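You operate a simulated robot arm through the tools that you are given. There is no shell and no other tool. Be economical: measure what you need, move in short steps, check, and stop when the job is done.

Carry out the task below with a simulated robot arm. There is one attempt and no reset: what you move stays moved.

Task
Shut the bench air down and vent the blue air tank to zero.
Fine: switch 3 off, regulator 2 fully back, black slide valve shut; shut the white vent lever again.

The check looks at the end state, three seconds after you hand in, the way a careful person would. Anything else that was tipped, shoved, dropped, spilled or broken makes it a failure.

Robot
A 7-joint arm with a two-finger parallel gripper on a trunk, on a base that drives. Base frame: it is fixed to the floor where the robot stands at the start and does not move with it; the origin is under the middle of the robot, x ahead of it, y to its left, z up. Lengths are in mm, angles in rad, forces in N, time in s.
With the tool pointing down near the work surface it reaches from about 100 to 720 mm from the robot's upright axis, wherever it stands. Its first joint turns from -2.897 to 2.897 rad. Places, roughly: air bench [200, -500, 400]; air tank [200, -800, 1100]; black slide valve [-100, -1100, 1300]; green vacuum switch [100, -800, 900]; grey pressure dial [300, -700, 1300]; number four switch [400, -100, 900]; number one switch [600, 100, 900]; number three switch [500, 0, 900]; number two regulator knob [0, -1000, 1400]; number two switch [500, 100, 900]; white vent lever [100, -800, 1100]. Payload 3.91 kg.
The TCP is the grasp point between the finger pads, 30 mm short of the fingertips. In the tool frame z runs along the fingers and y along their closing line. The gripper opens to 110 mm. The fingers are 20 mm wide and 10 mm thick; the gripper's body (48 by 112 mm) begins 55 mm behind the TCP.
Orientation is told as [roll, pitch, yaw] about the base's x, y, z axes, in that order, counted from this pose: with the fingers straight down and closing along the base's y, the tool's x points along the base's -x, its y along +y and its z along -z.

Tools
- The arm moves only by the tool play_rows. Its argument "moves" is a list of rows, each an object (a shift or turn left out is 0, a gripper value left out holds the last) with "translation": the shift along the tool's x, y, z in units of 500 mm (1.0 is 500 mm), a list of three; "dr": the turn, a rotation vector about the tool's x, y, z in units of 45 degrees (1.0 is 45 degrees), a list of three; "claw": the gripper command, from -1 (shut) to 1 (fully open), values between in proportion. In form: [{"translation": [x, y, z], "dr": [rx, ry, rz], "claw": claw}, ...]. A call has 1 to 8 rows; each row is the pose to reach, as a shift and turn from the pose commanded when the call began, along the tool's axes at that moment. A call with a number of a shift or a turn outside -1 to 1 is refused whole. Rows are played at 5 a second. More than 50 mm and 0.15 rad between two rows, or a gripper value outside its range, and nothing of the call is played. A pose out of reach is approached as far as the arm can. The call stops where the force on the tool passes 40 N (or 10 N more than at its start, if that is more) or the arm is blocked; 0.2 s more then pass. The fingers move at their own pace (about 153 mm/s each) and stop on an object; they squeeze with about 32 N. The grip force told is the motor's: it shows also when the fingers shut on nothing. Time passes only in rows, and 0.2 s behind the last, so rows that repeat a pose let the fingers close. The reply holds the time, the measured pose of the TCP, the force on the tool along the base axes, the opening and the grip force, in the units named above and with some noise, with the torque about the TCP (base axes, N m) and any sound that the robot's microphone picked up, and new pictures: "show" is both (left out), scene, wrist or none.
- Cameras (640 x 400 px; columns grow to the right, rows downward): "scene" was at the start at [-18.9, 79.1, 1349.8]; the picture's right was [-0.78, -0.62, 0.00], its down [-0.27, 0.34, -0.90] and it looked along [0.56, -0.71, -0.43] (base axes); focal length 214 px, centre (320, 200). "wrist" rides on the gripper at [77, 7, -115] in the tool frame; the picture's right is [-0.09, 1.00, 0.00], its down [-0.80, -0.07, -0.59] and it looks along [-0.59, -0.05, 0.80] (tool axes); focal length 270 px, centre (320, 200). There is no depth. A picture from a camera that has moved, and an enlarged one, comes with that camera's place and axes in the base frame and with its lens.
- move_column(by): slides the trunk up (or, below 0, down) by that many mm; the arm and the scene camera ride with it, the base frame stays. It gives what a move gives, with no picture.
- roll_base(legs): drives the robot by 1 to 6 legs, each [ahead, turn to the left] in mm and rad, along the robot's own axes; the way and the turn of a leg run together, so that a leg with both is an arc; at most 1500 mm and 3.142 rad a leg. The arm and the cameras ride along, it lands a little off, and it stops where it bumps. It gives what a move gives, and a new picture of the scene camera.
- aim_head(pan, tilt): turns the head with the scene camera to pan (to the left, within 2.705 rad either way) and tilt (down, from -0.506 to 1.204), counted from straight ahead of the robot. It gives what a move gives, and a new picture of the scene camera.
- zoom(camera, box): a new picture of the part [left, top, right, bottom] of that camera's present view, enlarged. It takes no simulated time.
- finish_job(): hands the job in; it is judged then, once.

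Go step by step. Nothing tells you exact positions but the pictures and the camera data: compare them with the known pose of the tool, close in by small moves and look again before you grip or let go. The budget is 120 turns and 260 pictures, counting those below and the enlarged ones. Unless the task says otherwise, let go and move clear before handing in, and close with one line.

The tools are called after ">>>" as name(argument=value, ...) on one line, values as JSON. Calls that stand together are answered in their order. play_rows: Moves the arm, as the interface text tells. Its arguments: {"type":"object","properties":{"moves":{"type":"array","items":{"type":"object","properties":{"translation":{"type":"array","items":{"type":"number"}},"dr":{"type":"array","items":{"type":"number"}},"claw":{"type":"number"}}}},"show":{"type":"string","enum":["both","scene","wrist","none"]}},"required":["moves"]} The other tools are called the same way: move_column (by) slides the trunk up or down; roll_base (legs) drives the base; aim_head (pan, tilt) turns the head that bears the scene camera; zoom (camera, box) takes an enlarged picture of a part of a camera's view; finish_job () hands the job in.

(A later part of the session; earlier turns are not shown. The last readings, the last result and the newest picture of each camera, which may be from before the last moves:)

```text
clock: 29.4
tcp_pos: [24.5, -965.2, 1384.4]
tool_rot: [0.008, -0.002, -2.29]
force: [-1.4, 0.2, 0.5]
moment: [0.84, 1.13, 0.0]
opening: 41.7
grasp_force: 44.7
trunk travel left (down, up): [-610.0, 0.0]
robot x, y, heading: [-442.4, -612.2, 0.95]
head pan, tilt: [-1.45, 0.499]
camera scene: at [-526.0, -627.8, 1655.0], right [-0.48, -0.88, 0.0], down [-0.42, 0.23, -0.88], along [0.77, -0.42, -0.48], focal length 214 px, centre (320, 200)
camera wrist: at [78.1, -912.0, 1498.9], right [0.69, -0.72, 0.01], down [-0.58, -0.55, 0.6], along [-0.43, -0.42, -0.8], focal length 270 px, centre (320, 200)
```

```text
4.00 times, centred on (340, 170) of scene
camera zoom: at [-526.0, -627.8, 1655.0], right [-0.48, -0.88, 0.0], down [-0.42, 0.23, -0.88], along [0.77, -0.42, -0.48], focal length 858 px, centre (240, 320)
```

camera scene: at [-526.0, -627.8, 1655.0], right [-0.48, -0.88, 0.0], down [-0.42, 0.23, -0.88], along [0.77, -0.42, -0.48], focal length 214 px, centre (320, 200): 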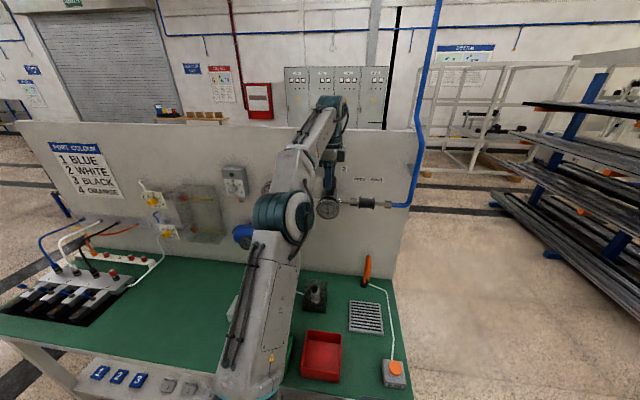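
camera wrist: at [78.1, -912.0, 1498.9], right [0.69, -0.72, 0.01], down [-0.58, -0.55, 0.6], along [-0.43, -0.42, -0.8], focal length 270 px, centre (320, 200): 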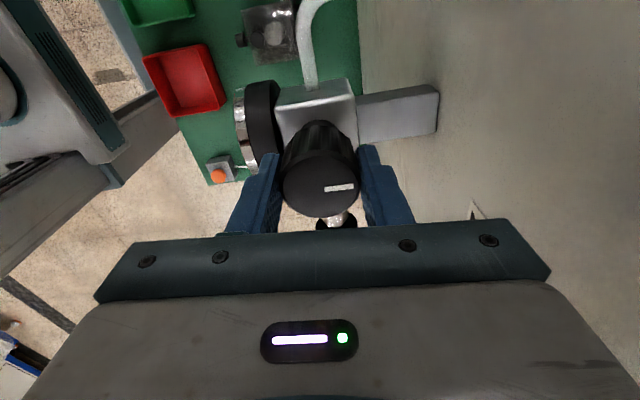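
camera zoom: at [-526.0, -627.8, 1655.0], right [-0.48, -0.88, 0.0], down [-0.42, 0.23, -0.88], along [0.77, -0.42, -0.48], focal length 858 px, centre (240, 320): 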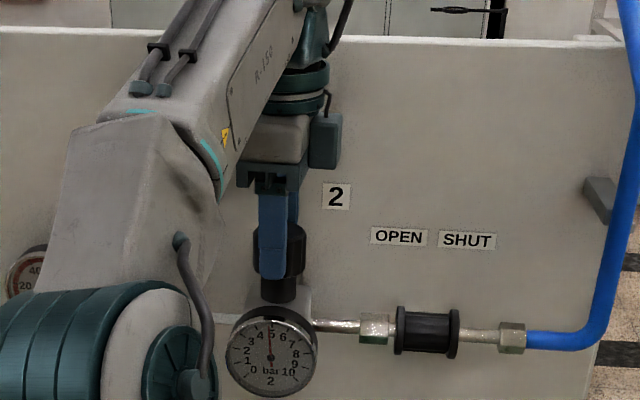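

Knob gripped. Now turning it counterclockwise (seen from above) while watching the gauge.

>>> play_rows(moves=[{"dr": [0, 0, -0.18]}, {"dr": [0, 0, -0.36]}, {"dr": [0, 0, -0.54]}, {"dr": [0, 0, -0.72]}, {"dr": [0, 0, -0.9]}])

>>> zoom(camera="scene", box=[290, 120, 390, 220])

```text
clock: 30.6
tcp_pos: [24.3, -966.4, 1383.3]
tool_rot: [0.006, -0.009, -1.581]
force: [-0.8, -0.1, -1.0]
moment: [0.73, 0.57, -0.03]
opening: 41.2
grasp_force: 45.3
trunk travel left (down, up): [-610.0, 0.0]
robot x, y, heading: [-439.3, -612.6, 0.944]
head pan, tilt: [-1.45, 0.499]
camera scene: at [-525.8, -628.2, 1655.0], right [-0.48, -0.88, 0.0], down [-0.42, 0.23, -0.88], along [0.77, -0.42, -0.48], focal length 214 px, centre (320, 200)
camera wrist: at [29.5, -888.3, 1498.5], right [1.0, -0.1, 0.01], down [-0.08, -0.8, 0.6], along [-0.05, -0.6, -0.8], focal length 270 px, centre (320, 200)
```

scene: 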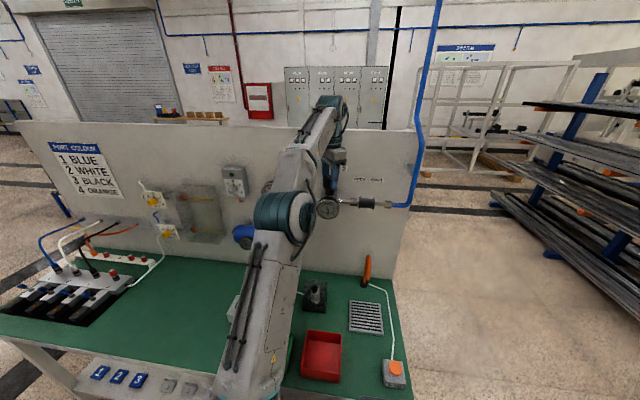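
wrist: 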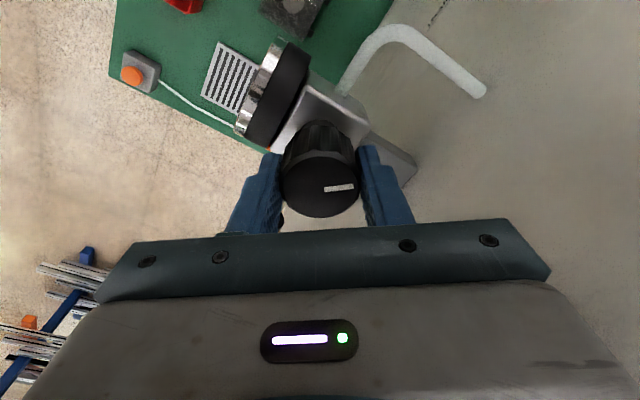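

```text
4.00 times, centred on (340, 170) of scene
camera zoom: at [-525.8, -628.2, 1655.0], right [-0.48, -0.88, 0.0], down [-0.42, 0.23, -0.88], along [0.77, -0.42, -0.48], focal length 858 px, centre (240, 320)
```

zoom: 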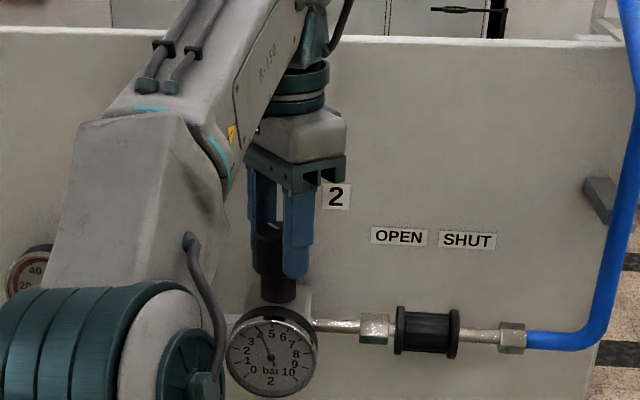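

The gauge fell from 5 to about 4.2 bar, so the direction is right. I'll continue.

>>> play_rows(moves=[{"dr": [0, 0, -0.18]}, {"dr": [0, 0, -0.36]}, {"dr": [0, 0, -0.54]}, {"dr": [0, 0, -0.72]}, {"dr": [0, 0, -0.9]}, {"dr": [0, 0, -0.99]}], show="none")

>>> zoom(camera="scene", box=[290, 120, 390, 220])

```text
clock: 32.0
tcp_pos: [24.1, -966.3, 1384.7]
tool_rot: [0.001, -0.011, -0.802]
force: [2.7, 0.4, 4.7]
moment: [1.04, 0.38, -0.01]
opening: 41.5
grasp_force: 45.3
trunk travel left (down, up): [-610.0, 0.0]
robot x, y, heading: [-440.3, -612.4, 0.944]
head pan, tilt: [-1.45, 0.499]
```

```text
4.00 times, centred on (340, 170) of scene
camera zoom: at [-525.5, -628.0, 1655.2], right [-0.48, -0.88, 0.0], down [-0.42, 0.23, -0.88], along [0.77, -0.42, -0.48], focal length 858 px, centre (240, 320)
```

zoom: 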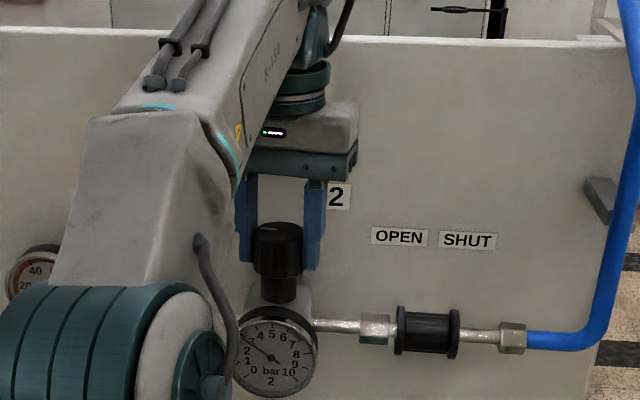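

>>> play_rows(moves=[{"dr": [0, 0, -0.18]}, {"dr": [0, 0, -0.36]}, {"dr": [0, 0, -0.54]}, {"dr": [0, 0, -0.72]}, {"dr": [0, 0, -0.9]}, {"dr": [0, 0, -0.99]}], show="wrist")

>>> zoom(camera="scene", box=[290, 120, 390, 220])

```text
clock: 33.5
tcp_pos: [23.7, -966.9, 1384.7]
tool_rot: [-0.008, -0.008, -0.024]
force: [1.1, -0.4, 7.3]
moment: [1.13, -1.24, -0.06]
opening: 41.6
grasp_force: 45.1
trunk travel left (down, up): [-610.0, 0.0]
robot x, y, heading: [-441.6, -610.9, 0.948]
head pan, tilt: [-1.45, 0.499]
camera wrist: at [-55.4, -956.7, 1498.4], right [0.11, 0.99, -0.01], down [0.79, -0.09, 0.6], along [0.6, -0.07, -0.8], focal length 270 px, centre (320, 200)
```

wrist: 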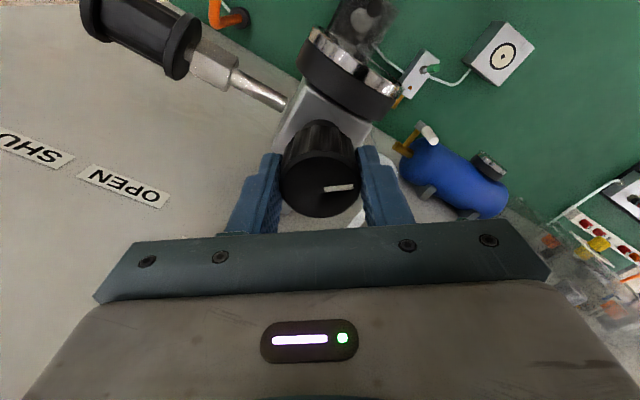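

```text
4.00 times, centred on (340, 170) of scene
camera zoom: at [-526.3, -628.1, 1655.0], right [-0.48, -0.88, 0.0], down [-0.42, 0.23, -0.88], along [0.77, -0.42, -0.48], focal length 858 px, centre (240, 320)
```

zoom: 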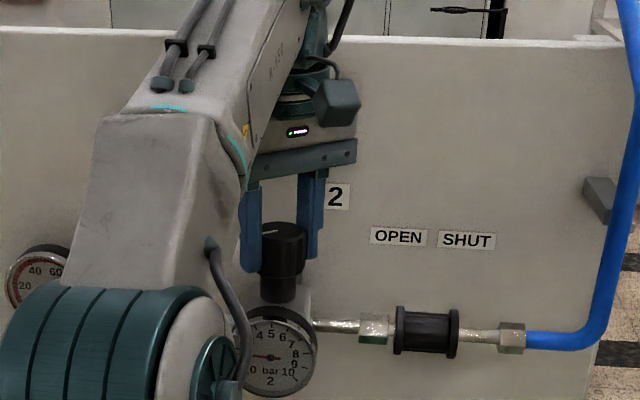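

>>> play_rows(moves=[{"dr": [0, 0, -0.15]}, {"dr": [0, 0, -0.3]}, {"dr": [0, 0, -0.45]}, {"dr": [0, 0, -0.6]}, {"dr": [0, 0, -0.75]}, {"dr": [0, 0, -0.9]}], show="wrist")

>>> zoom(camera="scene", box=[290, 120, 390, 220])

```text
clock: 34.9
tcp_pos: [23.9, -966.9, 1383.8]
tool_rot: [-0.008, 0.0, 0.68]
force: [-0.5, -1.5, 10.5]
moment: [1.87, 0.34, -0.03]
opening: 41.7
grasp_force: 45.1
trunk travel left (down, up): [-610.0, 0.0]
robot x, y, heading: [-438.5, -609.5, 0.948]
head pan, tilt: [-1.45, 0.499]
camera wrist: at [-42.5, -1008.9, 1498.9], right [-0.56, 0.83, -0.01], down [0.66, 0.45, 0.59], along [0.5, 0.33, -0.8], focal length 270 px, centre (320, 200)
```

wrist: 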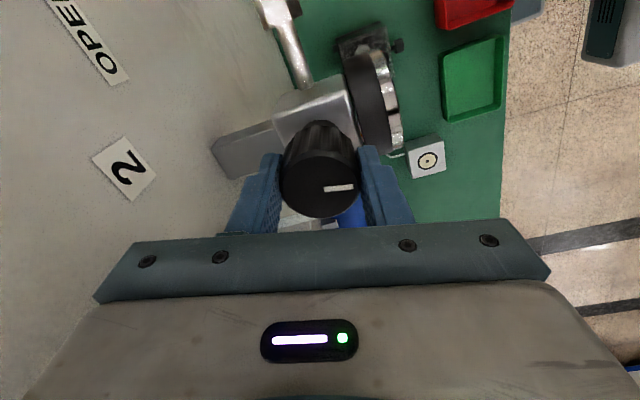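

```text
4.00 times, centred on (340, 170) of scene
camera zoom: at [-526.9, -628.2, 1655.0], right [-0.48, -0.88, 0.0], down [-0.42, 0.23, -0.88], along [0.77, -0.42, -0.48], focal length 858 px, centre (240, 320)
```

zoom: 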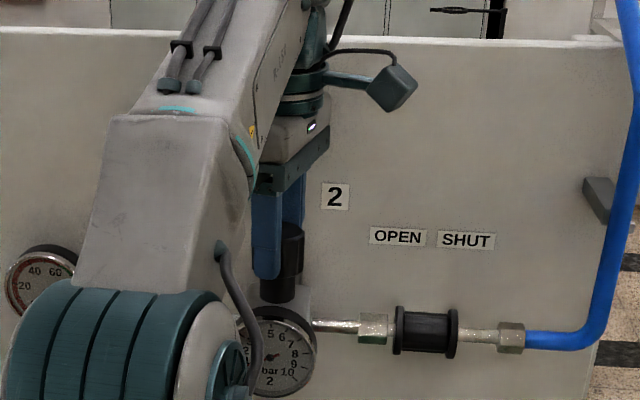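

>>> play_rows(moves=[{"dr": [0, 0, -0.1]}, {"dr": [0, 0, -0.2]}, {"dr": [0, 0, -0.3]}, {"dr": [0, 0, -0.4]}, {"dr": [0, 0, -0.5]}, {"dr": [0, 0, -0.6]}], show="wrist")

>>> zoom(camera="scene", box=[290, 120, 390, 220])

```text
clock: 36.2
tcp_pos: [24.7, -965.4, 1382.9]
tool_rot: [-0.007, 0.003, 1.153]
force: [-1.1, 0.3, -1.5]
moment: [1.25, 0.78, -0.96]
opening: 41.9
grasp_force: 45.2
trunk travel left (down, up): [-610.0, 0.0]
robot x, y, heading: [-439.9, -607.6, 0.95]
head pan, tilt: [-1.45, 0.499]
camera wrist: at [-15.4, -1032.7, 1498.7], right [-0.87, 0.49, -0.01], down [0.39, 0.71, 0.59], along [0.29, 0.51, -0.81], focal length 270 px, centre (320, 200)
```

wrist: 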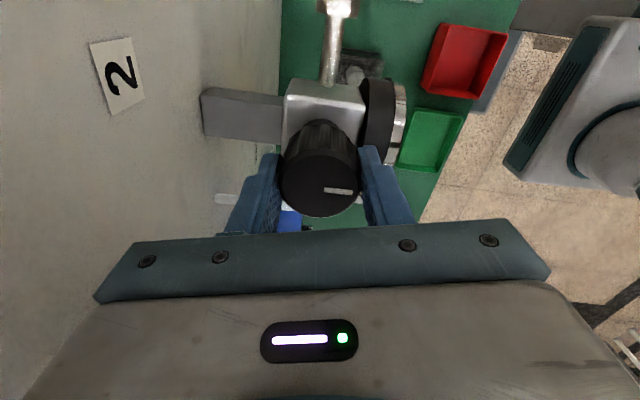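

```text
4.00 times, centred on (340, 170) of scene
camera zoom: at [-525.6, -628.2, 1654.9], right [-0.48, -0.88, 0.0], down [-0.42, 0.23, -0.88], along [0.77, -0.42, -0.48], focal length 858 px, centre (240, 320)
```

zoom: 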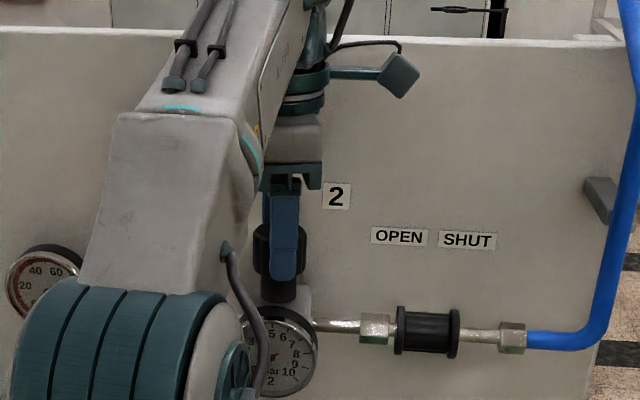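

>>> play_rows(moves=[{"dr": [0, 0, -0.06]}, {"dr": [0, 0, -0.12]}, {"dr": [0, 0, -0.18]}], show="wrist")

```text
clock: 37.0
tcp_pos: [23.1, -967.0, 1384.2]
tool_rot: [-0.005, 0.006, 1.293]
force: [-3.0, 4.3, -9.4]
moment: [1.09, 1.13, -1.15]
opening: 41.5
grasp_force: 44.9
trunk travel left (down, up): [-610.0, 0.0]
robot x, y, heading: [-441.6, -610.3, 0.947]
head pan, tilt: [-1.45, 0.499]
camera wrist: at [-5.8, -1038.1, 1499.1], right [-0.93, 0.36, -0.01], down [0.29, 0.75, 0.59], along [0.22, 0.55, -0.81], focal length 270 px, centre (320, 200)
```

wrist: 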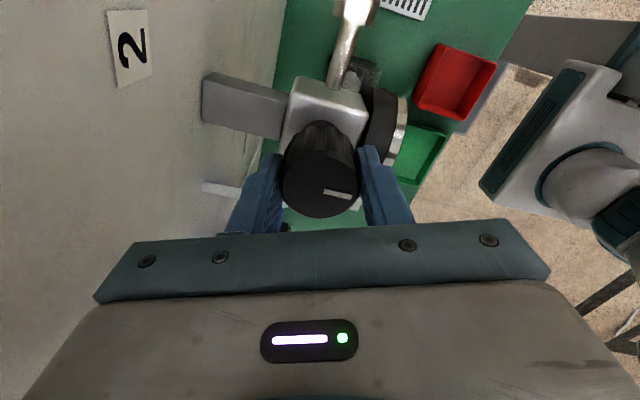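

The marker has begun slipping in the grip and torque shows the stop: the knob is fully back. I'll open, turn the hand back and withdraw.

>>> play_rows(moves=[{"dr": [0, 0, 0], "claw": 0.6}, {"dr": [0, 0, 0]}, {"dr": [0, 0, 0.18]}, {"dr": [0, 0, 0.36]}, {"dr": [0, 0, 0.54]}, {"dr": [0, 0, 0.72]}, {"dr": [0, 0, 0.9]}, {"dr": [0, 0, 1.0]}], show="none")

>>> play_rows(moves=[{"dr": [0, 0, 0.18], "claw": 1}, {"dr": [0, 0, 0.36]}, {"dr": [0, 0, 0.54]}, {"dr": [0, 0, 0.72]}, {"dr": [0, 0, 0.9]}, {"dr": [0, 0, 1.0]}], show="wrist")

```text
clock: 38.9
tcp_pos: [23.9, -966.7, 1385.1]
tool_rot: [-0.008, -0.001, 0.504]
force: [0.5, 0.2, -0.5]
moment: [0.0, -0.01, 0.01]
opening: 88.0
grasp_force: 0.1
trunk travel left (down, up): [-610.0, 0.0]
robot x, y, heading: [-438.0, -609.7, 0.954]
head pan, tilt: [-1.45, 0.499]
```

```text
clock: 40.2
tcp_pos: [25.2, -966.9, 1385.9]
tool_rot: [-0.004, -0.009, -0.281]
force: [0.1, -0.1, -1.1]
moment: [0.02, -0.03, 0.01]
opening: 109.8
grasp_force: 0.1
trunk travel left (down, up): [-610.0, 0.0]
robot x, y, heading: [-439.2, -612.2, 0.945]
head pan, tilt: [-1.45, 0.499]
camera wrist: at [-49.8, -937.6, 1499.2], right [0.36, 0.93, -0.01], down [0.75, -0.29, 0.6], along [0.56, -0.22, -0.8], focal length 270 px, centre (320, 200)
```

wrist: 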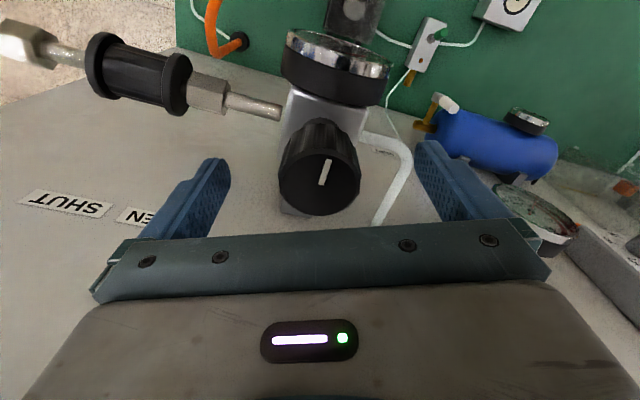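

>>> play_rows(moves=[{"dr": [0, 0, 0.17]}, {"dr": [0, 0, 0.34]}, {"dr": [0, 0, 0.453]}, {"translation": [0.075, 0.028, 0], "dr": [0, 0, 0.453]}, {"translation": [0.15, 0.056, 0], "dr": [0, 0, 0.453]}, {"translation": [0.225, 0.084, 0], "dr": [0, 0, 0.453]}, {"translation": [0.3, 0.112, 0], "dr": [0, 0, 0.453]}])

>>> zoom(camera="scene", box=[290, 140, 410, 220])

```text
clock: 41.9
tcp_pos: [-106.2, -871.5, 1383.4]
tool_rot: [-0.002, -0.011, -0.636]
force: [-0.2, -0.6, 0.2]
moment: [-0.01, -0.03, -0.02]
opening: 110.2
grasp_force: 0.0
trunk travel left (down, up): [-610.0, 0.0]
robot x, y, heading: [-439.7, -611.2, 0.952]
head pan, tilt: [-1.45, 0.499]
camera scene: at [-527.4, -627.0, 1654.9], right [-0.48, -0.88, 0.0], down [-0.42, 0.23, -0.88], along [0.77, -0.42, -0.48], focal length 214 px, centre (320, 200)
camera wrist: at [-166.8, -818.9, 1497.9], right [0.66, 0.75, 0.0], down [0.6, -0.53, 0.6], along [0.45, -0.4, -0.8], focal length 270 px, centre (320, 200)
```

scene: 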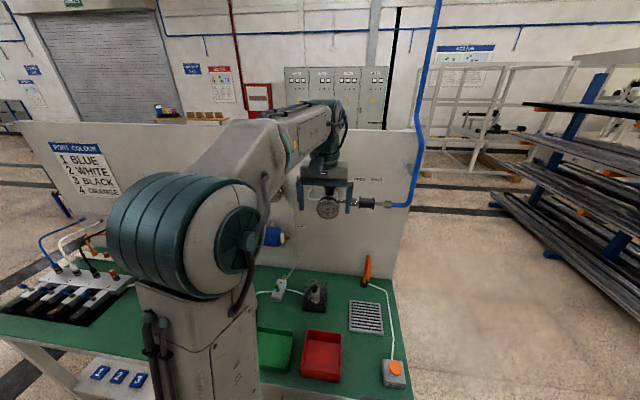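
wrist: 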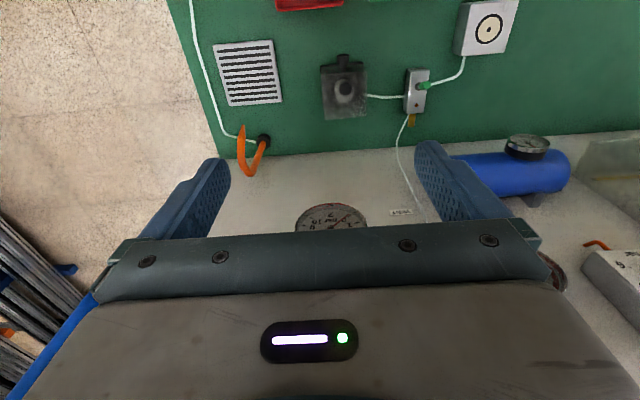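

```text
5.00 times, centred on (350, 180) of scene
camera zoom: at [-527.4, -627.0, 1654.9], right [-0.48, -0.88, 0.0], down [-0.42, 0.23, -0.88], along [0.77, -0.42, -0.48], focal length 1072 px, centre (170, 300)
```

zoom: 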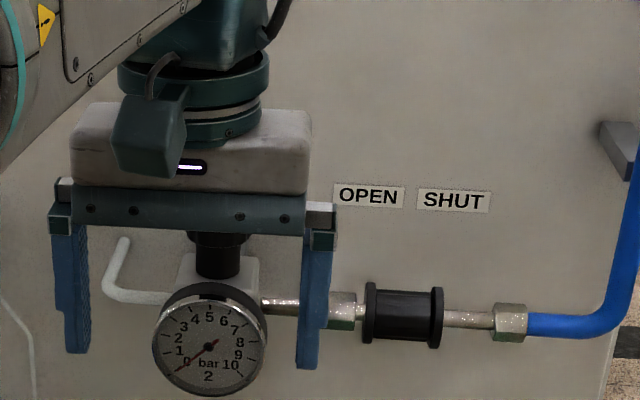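

Gauge 2 reads 0. Next the slide sleeve: grip it from above with the fingers closing front to back, and draw it right to SHUT. I'll turn the hand and shift sideways first.

>>> play_rows(moves=[{"translation": [0, -0.04, 0], "dr": [0, 0, 0.18]}, {"translation": [0, -0.08, 0], "dr": [0, 0, 0.36]}, {"translation": [0, -0.12, 0], "dr": [0, 0, 0.54]}, {"translation": [0, -0.16, 0], "dr": [0, 0, 0.72]}, {"translation": [0, -0.2, 0], "dr": [0, 0, 0.9]}, {"translation": [0, -0.246, 0], "dr": [0, 0, 1.0]}], show="none")

>>> play_rows(moves=[{"dr": [0, 0, 0.18]}, {"dr": [0, 0, 0.36]}, {"dr": [0, 0, 0.54]}, {"dr": [0, 0, 0.72]}, {"dr": [0, 0, 0.9]}, {"dr": [0, 0, 1.0]}])

```text
clock: 43.2
tcp_pos: [-179.2, -971.1, 1383.7]
tool_rot: [0.004, -0.007, -1.422]
force: [0.4, -0.2, 0.3]
moment: [0.01, 0.01, 0.01]
opening: 109.9
grasp_force: 0.1
trunk travel left (down, up): [-610.0, 0.0]
robot x, y, heading: [-438.4, -608.4, 0.948]
head pan, tilt: [-1.45, 0.499]
```

```text
clock: 44.6
tcp_pos: [-179.1, -969.0, 1382.8]
tool_rot: [0.009, -0.004, -2.208]
force: [-0.4, 0.5, -0.4]
moment: [-0.01, -0.03, -0.04]
opening: 109.9
grasp_force: 0.2
trunk travel left (down, up): [-610.0, 0.0]
robot x, y, heading: [-435.5, -611.3, 0.953]
head pan, tilt: [-1.45, 0.499]
camera scene: at [-526.0, -627.8, 1655.0], right [-0.48, -0.88, 0.0], down [-0.42, 0.23, -0.88], along [0.77, -0.42, -0.48], focal length 214 px, centre (320, 200)
camera wrist: at [-129.1, -909.5, 1498.3], right [0.75, -0.66, 0.01], down [-0.54, -0.6, 0.6], along [-0.39, -0.45, -0.8], focal length 270 px, centre (320, 200)
```

scene: 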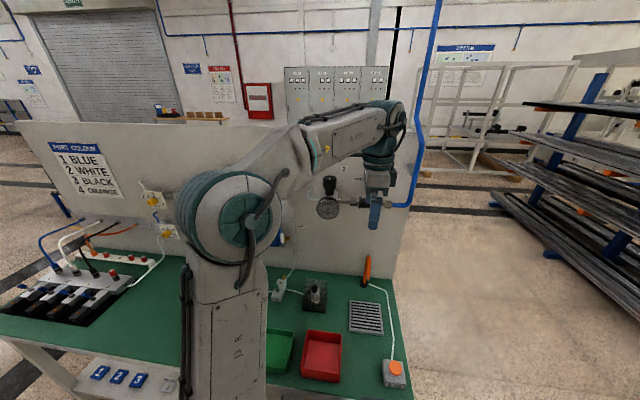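
wrist: 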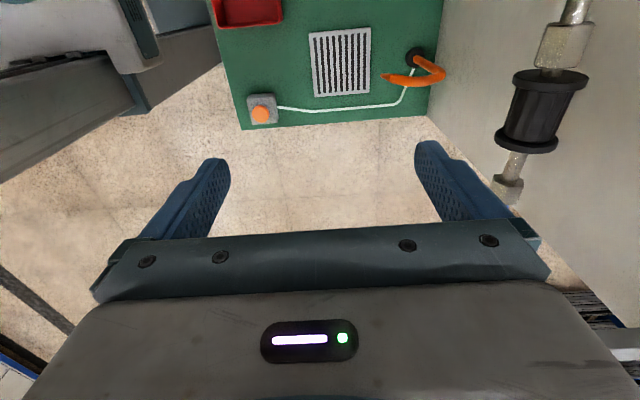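

>>> play_rows(moves=[{"translation": [0, 0.07, 0], "claw": 0.45}, {"translation": [0, 0.14, 0]}, {"translation": [0, 0.21, 0]}, {"translation": [0, 0.28, 0]}, {"translation": [0, 0.312, 0]}])

>>> zoom(camera="scene", box=[310, 120, 430, 220])

```text
clock: 45.9
tcp_pos: [-65.1, -1053.5, 1384.4]
tool_rot: [0.011, -0.004, -2.206]
force: [0.1, 0.0, -0.3]
moment: [-0.06, 0.03, 0.01]
opening: 79.7
grasp_force: 0.0
out of reach, approached as far as the arm can: row 5
trunk travel left (down, up): [-610.0, 0.0]
robot x, y, heading: [-435.6, -611.2, 0.95]
head pan, tilt: [-1.45, 0.499]
camera scene: at [-526.0, -626.2, 1655.1], right [-0.48, -0.88, 0.0], down [-0.42, 0.23, -0.88], along [0.77, -0.42, -0.48], focal length 214 px, centre (320, 200)
camera wrist: at [-15.7, -993.9, 1499.1], right [0.75, -0.66, 0.01], down [-0.54, -0.6, 0.6], along [-0.39, -0.45, -0.8], focal length 270 px, centre (320, 200)
```

scene: 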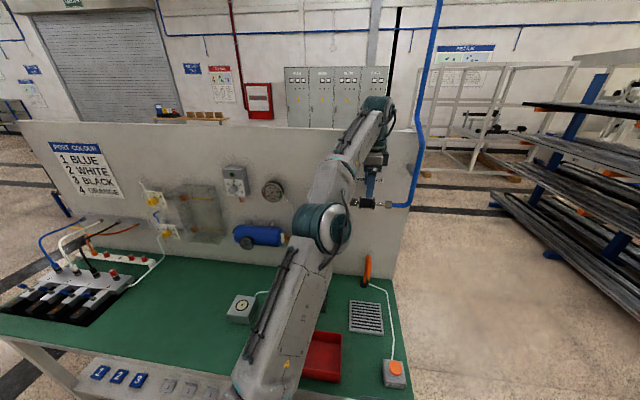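
wrist: 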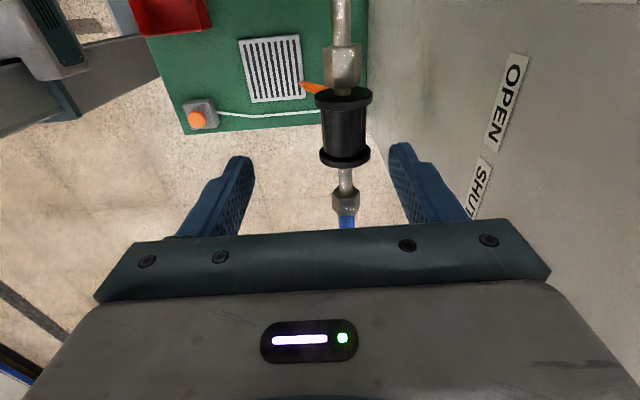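

```text
4.00 times, centred on (370, 170) of scene
camera zoom: at [-526.0, -626.2, 1655.1], right [-0.48, -0.88, 0.0], down [-0.42, 0.23, -0.88], along [0.77, -0.42, -0.48], focal length 858 px, centre (120, 320)
```

zoom: 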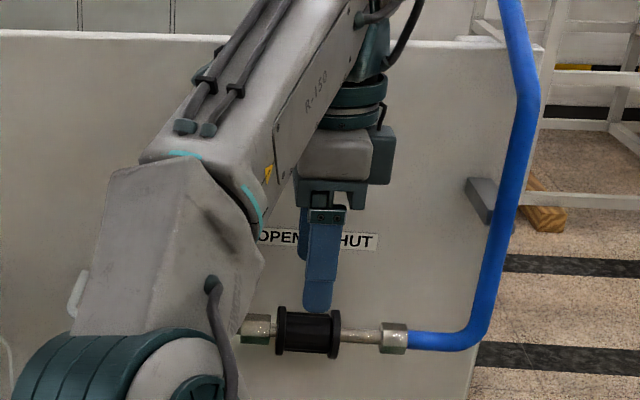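

>>> play_rows(moves=[{"translation": [0, 0, 0.05]}, {"translation": [0, 0.02, 0.05]}, {"translation": [0, 0.036, 0.052]}, {"translation": [0, 0.036, 0.052]}], show="wrist")

```text
clock: 46.9
tcp_pos: [-49.4, -1065.6, 1356.7]
tool_rot: [0.009, -0.003, -2.204]
force: [-1.3, 0.3, 0.3]
moment: [0.0, -0.01, 0.0]
opening: 79.8
grasp_force: 0.0
trunk travel left (down, up): [-610.0, 0.0]
robot x, y, heading: [-439.0, -613.9, 0.948]
head pan, tilt: [-1.45, 0.499]
camera wrist: at [-1.1, -1006.6, 1472.2], right [0.75, -0.66, 0.01], down [-0.54, -0.6, 0.6], along [-0.39, -0.45, -0.8], focal length 270 px, centre (320, 200)
```

wrist: 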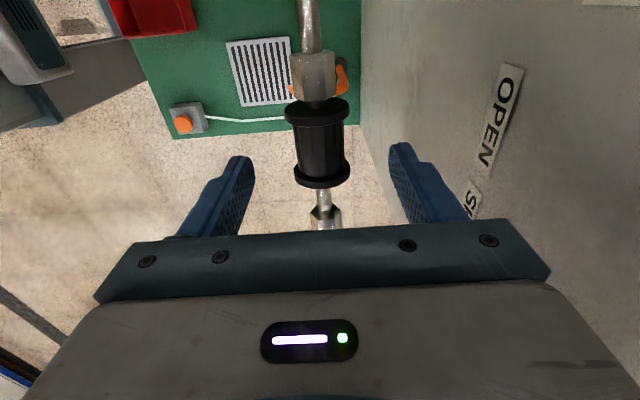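

>>> play_rows(moves=[{"translation": [-0.002, 0, 0.05]}, {"translation": [-0.002, 0, 0.1]}, {"translation": [-0.002, 0, 0.1], "claw": -1}, {"translation": [-0.002, 0, 0.1]}, {"translation": [-0.002, 0, 0.1]}], show="wrist")

```text
clock: 48.0
tcp_pos: [-50.7, -1067.2, 1306.2]
tool_rot: [0.009, -0.003, -2.208]
force: [-1.0, 1.6, -5.4]
moment: [-0.72, 0.31, -0.84]
opening: 32.4
grasp_force: 44.7
trunk travel left (down, up): [-610.0, 0.0]
robot x, y, heading: [-438.3, -611.7, 0.948]
head pan, tilt: [-1.45, 0.499]
camera wrist: at [-2.0, -1008.1, 1421.3], right [0.75, -0.66, 0.01], down [-0.54, -0.6, 0.6], along [-0.39, -0.45, -0.8], focal length 270 px, centre (320, 200)
```

wrist: 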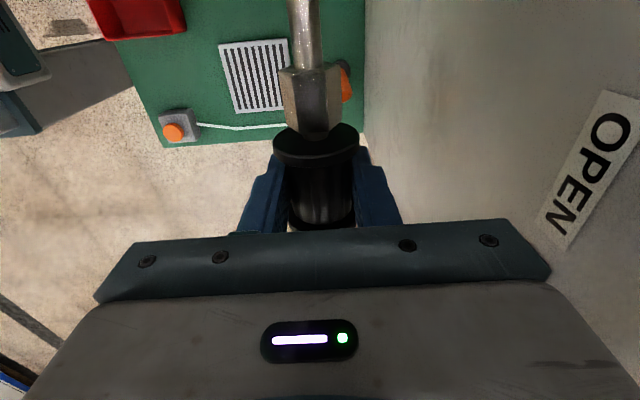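

Gripped on the sleeve body between the flanges. Sliding to the right.

>>> play_rows(moves=[{"translation": [-0.016, 0, 0]}, {"translation": [-0.032, 0, 0]}, {"translation": [-0.048, 0, 0]}, {"translation": [-0.06, 0, 0]}, {"translation": [-0.068, 0, 0]}, {"translation": [-0.074, 0, 0]}])

>>> zoom(camera="scene", box=[310, 120, 430, 220])

```text
clock: 49.5
tcp_pos: [-69.7, -1090.8, 1306.1]
tool_rot: [0.001, 0.004, -2.203]
force: [1.4, 9.0, -3.7]
moment: [0.14, 0.66, -1.23]
opening: 32.6
grasp_force: 45.2
trunk travel left (down, up): [-610.0, 0.0]
robot x, y, heading: [-439.7, -609.4, 0.955]
head pan, tilt: [-1.45, 0.499]
stopped in row 6: the force on the tool passed its limit (the readings are from after the stop); the commanded pose is now the measured one
camera scene: at [-525.2, -626.2, 1655.5], right [-0.48, -0.88, 0.0], down [-0.42, 0.23, -0.88], along [0.77, -0.42, -0.48], focal length 214 px, centre (320, 200)
camera wrist: at [-20.2, -1033.2, 1422.1], right [0.75, -0.66, 0.0], down [-0.53, -0.61, 0.59], along [-0.39, -0.44, -0.81], focal length 270 px, centre (320, 200)
```

scene: 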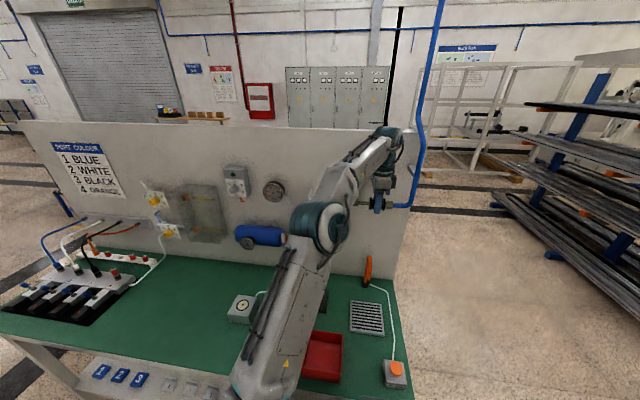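
wrist: 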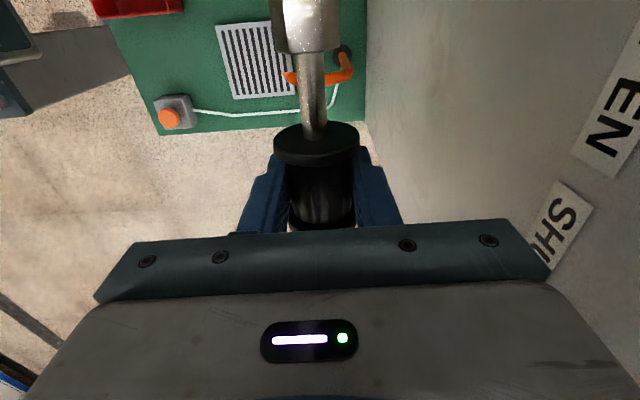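

```text
4.00 times, centred on (370, 170) of scene
camera zoom: at [-525.2, -626.2, 1655.5], right [-0.48, -0.88, 0.0], down [-0.42, 0.23, -0.88], along [0.77, -0.42, -0.48], focal length 858 px, centre (120, 320)
```

zoom: 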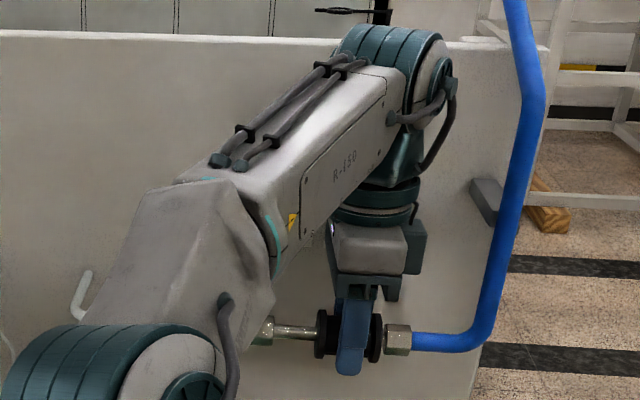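

The sleeve is at the SHUT stop. Opening, lifting off, and backing away.

>>> play_rows(moves=[{"claw": 0.45}, {"claw": 0.45}, {"translation": [0, -0.01, -0.06]}, {"translation": [0, -0.02, -0.12]}, {"translation": [0, -0.05, -0.14]}, {"translation": [0, -0.13, -0.15]}, {"translation": [0, -0.21, -0.15]}, {"translation": [0, -0.29, -0.15]}])

>>> zoom(camera="scene", box=[310, 120, 430, 220])

```text
clock: 51.3
tcp_pos: [-191.3, -1008.0, 1381.3]
tool_rot: [0.004, 0.005, -2.2]
force: [0.3, -0.2, 0.6]
moment: [-0.03, -0.03, 0.03]
opening: 79.7
grasp_force: 0.1
out of reach, approached as far as the arm can: row 4
trunk travel left (down, up): [-610.0, 0.0]
robot x, y, heading: [-440.1, -610.6, 0.955]
head pan, tilt: [-1.45, 0.499]
camera scene: at [-527.1, -626.4, 1654.9], right [-0.48, -0.88, 0.0], down [-0.42, 0.23, -0.88], along [0.77, -0.42, -0.48], focal length 214 px, centre (320, 200)
camera wrist: at [-143.1, -949.7, 1496.6], right [0.75, -0.66, 0.01], down [-0.53, -0.6, 0.59], along [-0.39, -0.45, -0.81], focal length 270 px, centre (320, 200)
```

scene: 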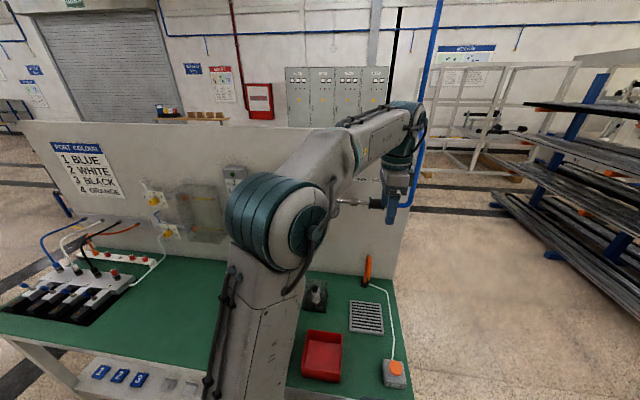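
wrist: 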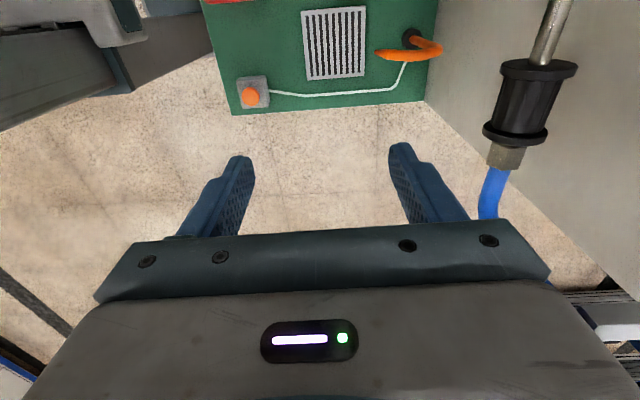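

```text
4.00 times, centred on (370, 170) of scene
camera zoom: at [-527.1, -626.4, 1654.9], right [-0.48, -0.88, 0.0], down [-0.42, 0.23, -0.88], along [0.77, -0.42, -0.48], focal length 858 px, centre (120, 320)
```

zoom: 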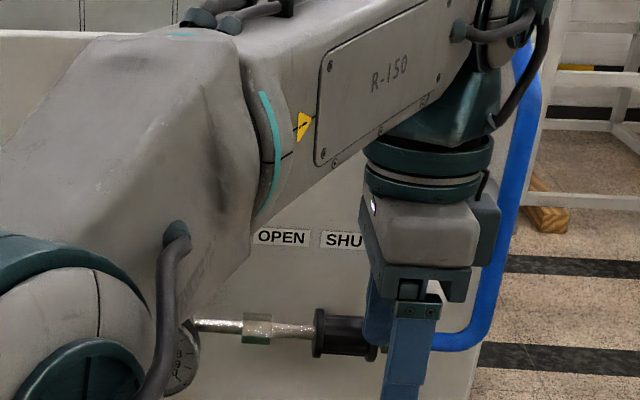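

The slide is shut. Next the vent lever: I'll carry the hand left and lower at a stand-off, keeping the fingers set to close front to back.

>>> play_rows(moves=[{"translation": [0.086, 0, 0.03]}, {"translation": [0.172, 0, 0.06]}, {"translation": [0.258, 0, 0.1]}, {"translation": [0.344, 0, 0.14]}, {"translation": [0.43, 0, 0.18]}, {"translation": [0.516, 0, 0.22]}, {"translation": [0.602, 0, 0.26]}, {"translation": [0.686, 0, 0.3]}], show="none")

>>> aim_head(pan=-1.3, tilt=0.6)

>>> zoom(camera="wrist", box=[0, 0, 640, 400])

```text
clock: 53.1
tcp_pos: [17.9, -728.5, 1234.1]
tool_rot: [0.003, 0.001, -2.2]
force: [-0.6, -0.3, 0.1]
moment: [-0.02, 0.01, 0.01]
opening: 79.7
grasp_force: 0.1
trunk travel left (down, up): [-610.0, 0.0]
robot x, y, heading: [-436.4, -609.5, 0.953]
head pan, tilt: [-1.45, 0.499]
```

```text
clock: 53.8
tcp_pos: [16.5, -730.4, 1234.4]
tool_rot: [0.004, 0.003, -2.204]
force: [0.8, 0.4, 0.5]
moment: [-0.02, -0.02, 0.01]
opening: 79.9
grasp_force: 0.1
trunk travel left (down, up): [-610.0, 0.0]
robot x, y, heading: [-436.7, -608.8, 0.954]
head pan, tilt: [-1.3, 0.6]
camera scene: at [-522.5, -614.4, 1646.0], right [-0.34, -0.94, 0.0], down [-0.53, 0.19, -0.83], along [0.78, -0.28, -0.56], focal length 214 px, centre (320, 200)
```

scene: 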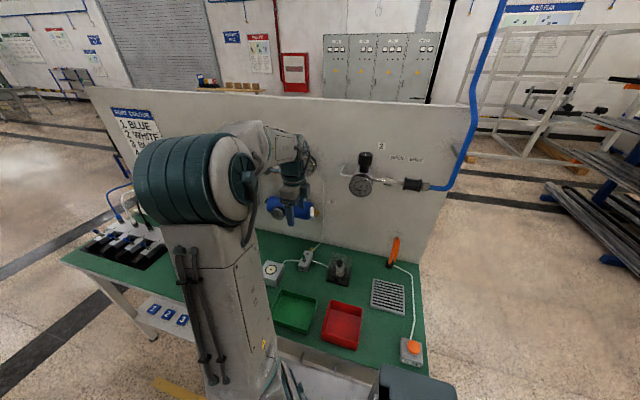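

```text
1.00 times, centred on (320, 200) of wrist (not enlarged: the box is as wide or as high as the picture)
camera zoom: at [65.5, -672.0, 1349.2], right [0.75, -0.66, 0.0], down [-0.53, -0.6, 0.59], along [-0.39, -0.45, -0.81], focal length 270 px, centre (320, 200)
```

zoom: 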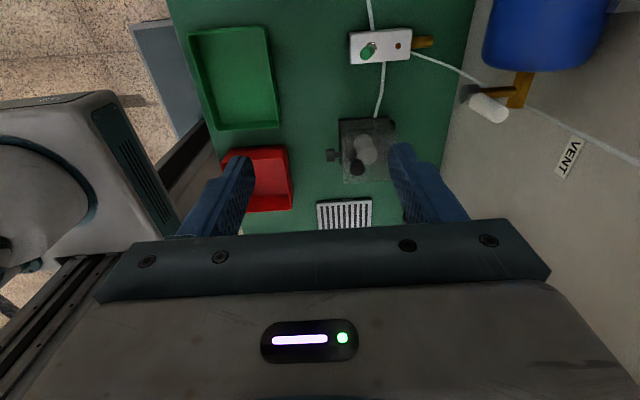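

The pressure dials leave little room for a hand from above, so I'll use the closed fingers as a horizontal peg. I'm pitching the tool toward the panel here at the stand-off.

>>> play_rows(moves=[{"dr": [-0.18, 0, 0], "claw": -1}, {"dr": [-0.36, 0, 0]}, {"dr": [-0.54, 0, 0]}, {"dr": [-0.72, 0, 0]}, {"dr": [-0.9, 0, 0]}, {"dr": [-1.0, 0, 0]}], show="none")

>>> play_rows(moves=[{"dr": [-0.18, 0, 0]}, {"dr": [-0.36, 0, 0]}, {"dr": [-0.54, 0, 0]}, {"dr": [-0.72, 0, 0]}, {"dr": [-0.9, 0, 0]}, {"dr": [-1.0, 0, 0]}])

```text
clock: 55.2
tcp_pos: [16.3, -730.7, 1233.5]
tool_rot: [0.791, 0.003, -2.2]
force: [0.9, 0.0, 0.1]
moment: [-0.01, 0.06, 0.02]
opening: 0.2
grasp_force: 32.0
trunk travel left (down, up): [-610.0, 0.0]
robot x, y, heading: [-440.6, -607.6, 0.953]
head pan, tilt: [-1.3, 0.6]
```

```text
clock: 56.6
tcp_pos: [19.5, -741.5, 1251.2]
tool_rot: [1.49, 0.007, -2.207]
force: [0.1, -1.5, 0.0]
moment: [0.0, -0.03, 0.05]
opening: 0.0
grasp_force: 32.4
out of reach, approached as far as the arm can: row 1, 2, 5, 6
trunk travel left (down, up): [-610.0, 0.0]
robot x, y, heading: [-440.7, -610.2, 0.953]
head pan, tilt: [-1.3, 0.6]
camera scene: at [-520.5, -620.6, 1646.0], right [-0.34, -0.94, 0.0], down [-0.53, 0.2, -0.82], along [0.77, -0.28, -0.57], focal length 214 px, centre (320, 200)
camera wrist: at [-27.7, -612.3, 1267.2], right [0.01, -0.12, 0.99], down [-0.96, -0.29, -0.03], along [0.29, -0.95, -0.12], focal length 270 px, centre (320, 200)
```

scene: 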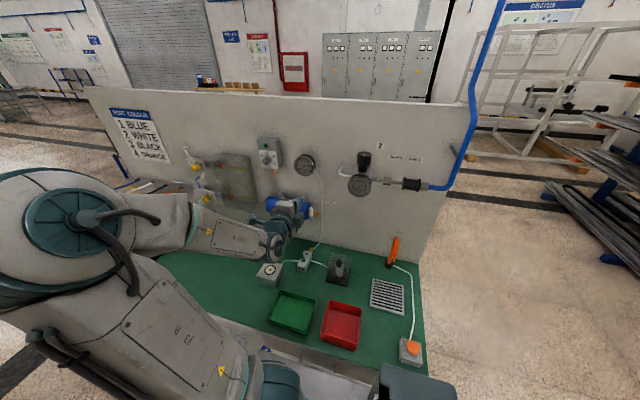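
wrist: 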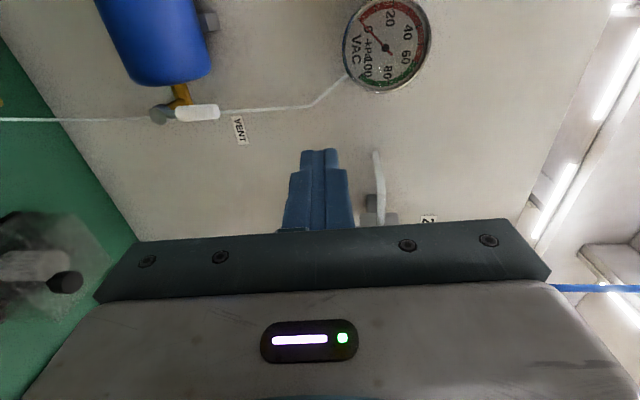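

>>> play_rows(moves=[{"translation": [0.014, -0.05, 0.034], "dr": [-0.025, 0, 0]}, {"translation": [0.028, -0.1, 0.068], "dr": [-0.05, 0, 0]}, {"translation": [0.042, -0.15, 0.102], "dr": [-0.075, 0, 0]}, {"translation": [0.056, -0.201, 0.137], "dr": [-0.1, 0, 0]}])

>>> zoom(camera="scene", box=[230, 170, 350, 250])

```text
clock: 57.6
tcp_pos: [44.7, -671.1, 1184.7]
tool_rot: [1.46, 0.333, -2.226]
force: [0.2, -2.3, 0.6]
moment: [0.08, 0.04, 0.18]
opening: 0.0
grasp_force: 32.2
out of reach, approached as far as the arm can: row 1, 2, 3, 4
trunk travel left (down, up): [-610.0, 0.0]
robot x, y, heading: [-437.6, -608.5, 0.955]
head pan, tilt: [-1.3, 0.6]
camera scene: at [-523.2, -616.8, 1645.9], right [-0.34, -0.94, 0.0], down [-0.53, 0.19, -0.82], along [0.78, -0.28, -0.57], focal length 214 px, centre (320, 200)
camera wrist: at [-6.2, -549.0, 1228.4], right [-0.16, -0.39, 0.91], down [-0.94, -0.24, -0.26], along [0.32, -0.89, -0.33], focal length 270 px, centre (320, 200)
```

scene: 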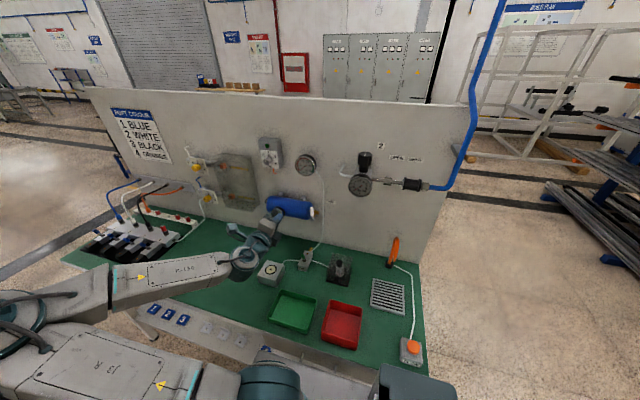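
wrist: 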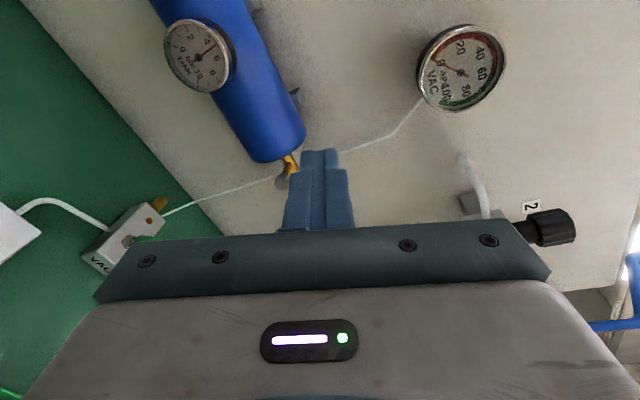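

```text
5.00 times, centred on (290, 210) of scene
camera zoom: at [-523.2, -616.8, 1645.9], right [-0.34, -0.94, 0.0], down [-0.53, 0.19, -0.82], along [0.78, -0.28, -0.57], focal length 1072 px, centre (470, 150)
```

zoom: 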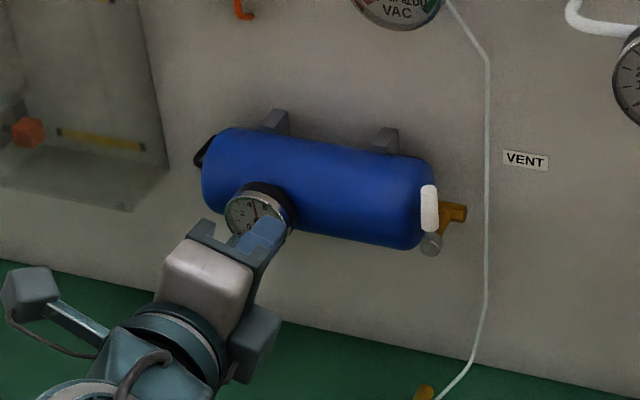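

The arm ran into its limits with the trunk this high. I'll lift the hand, straighten it, then lower the trunk.

>>> play_rows(moves=[{"translation": [-0.004, 0.065, -0.008], "dr": [0, 0, -0.11]}, {"translation": [-0.009, 0.129, -0.015], "dr": [0, 0, -0.21]}, {"translation": [-0.013, 0.193, -0.022], "dr": [0, 0, -0.32]}, {"translation": [-0.018, 0.258, -0.03], "dr": [0, 0, -0.42]}], show="scene")

```text
clock: 58.6
tcp_pos: [25.2, -662.5, 1296.6]
tool_rot: [1.571, -0.328, -2.205]
force: [-0.8, 0.3, 0.1]
moment: [-0.02, 0.01, -0.03]
opening: 0.1
grasp_force: 31.4
trunk travel left (down, up): [-610.0, 0.0]
robot x, y, heading: [-439.2, -613.9, 0.954]
head pan, tilt: [-1.3, 0.6]
camera scene: at [-523.5, -614.5, 1645.8], right [-0.34, -0.94, 0.0], down [-0.53, 0.19, -0.83], along [0.78, -0.28, -0.56], focal length 214 px, centre (320, 200)
```

scene: 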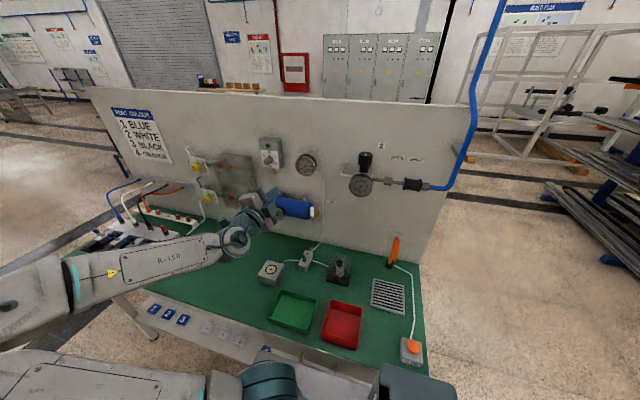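

>>> play_rows(moves=[{"translation": [-0.01, 0.028, 0], "dr": [0, 0, 0.11]}, {"translation": [-0.019, 0.057, 0], "dr": [0, 0, 0.21]}, {"translation": [-0.028, 0.085, 0], "dr": [0, 0, 0.32]}, {"translation": [-0.038, 0.114, 0], "dr": [0, 0, 0.42]}], show="none")

>>> move_column(by=-150)

>>> aim_head(pan=-1.3, tilt=0.55)

```text
clock: 59.6
tcp_pos: [27.3, -665.5, 1356.9]
tool_rot: [1.571, 0.005, -2.208]
force: [-0.2, 0.6, -0.3]
moment: [0.01, -0.03, 0.01]
opening: 0.1
grasp_force: 32.0
trunk travel left (down, up): [-610.0, 0.0]
robot x, y, heading: [-438.2, -608.0, 0.953]
head pan, tilt: [-1.3, 0.6]
```

```text
clock: 61.3
tcp_pos: [27.9, -665.2, 1206.4]
tool_rot: [1.572, 0.001, -2.205]
force: [0.0, 0.1, -1.1]
moment: [0.02, 0.0, 0.0]
opening: 0.0
grasp_force: 31.8
trunk travel left (down, up): [-460.0, 150.0]
robot x, y, heading: [-439.8, -607.4, 0.954]
head pan, tilt: [-1.3, 0.6]
```

```text
clock: 62.0
tcp_pos: [28.0, -665.1, 1205.2]
tool_rot: [1.571, 0.001, -2.204]
force: [1.1, -0.9, -0.6]
moment: [-0.01, 0.02, -0.02]
opening: 0.0
grasp_force: 31.3
trunk travel left (down, up): [-460.0, 150.0]
robot x, y, heading: [-440.9, -612.2, 0.954]
head pan, tilt: [-1.3, 0.55]
camera scene: at [-521.4, -614.8, 1500.4], right [-0.34, -0.94, 0.0], down [-0.49, 0.18, -0.85], along [0.8, -0.29, -0.52], focal length 214 px, centre (320, 200)
```

scene: 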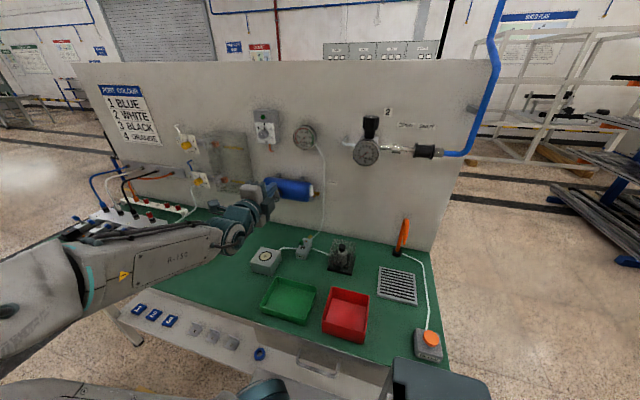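

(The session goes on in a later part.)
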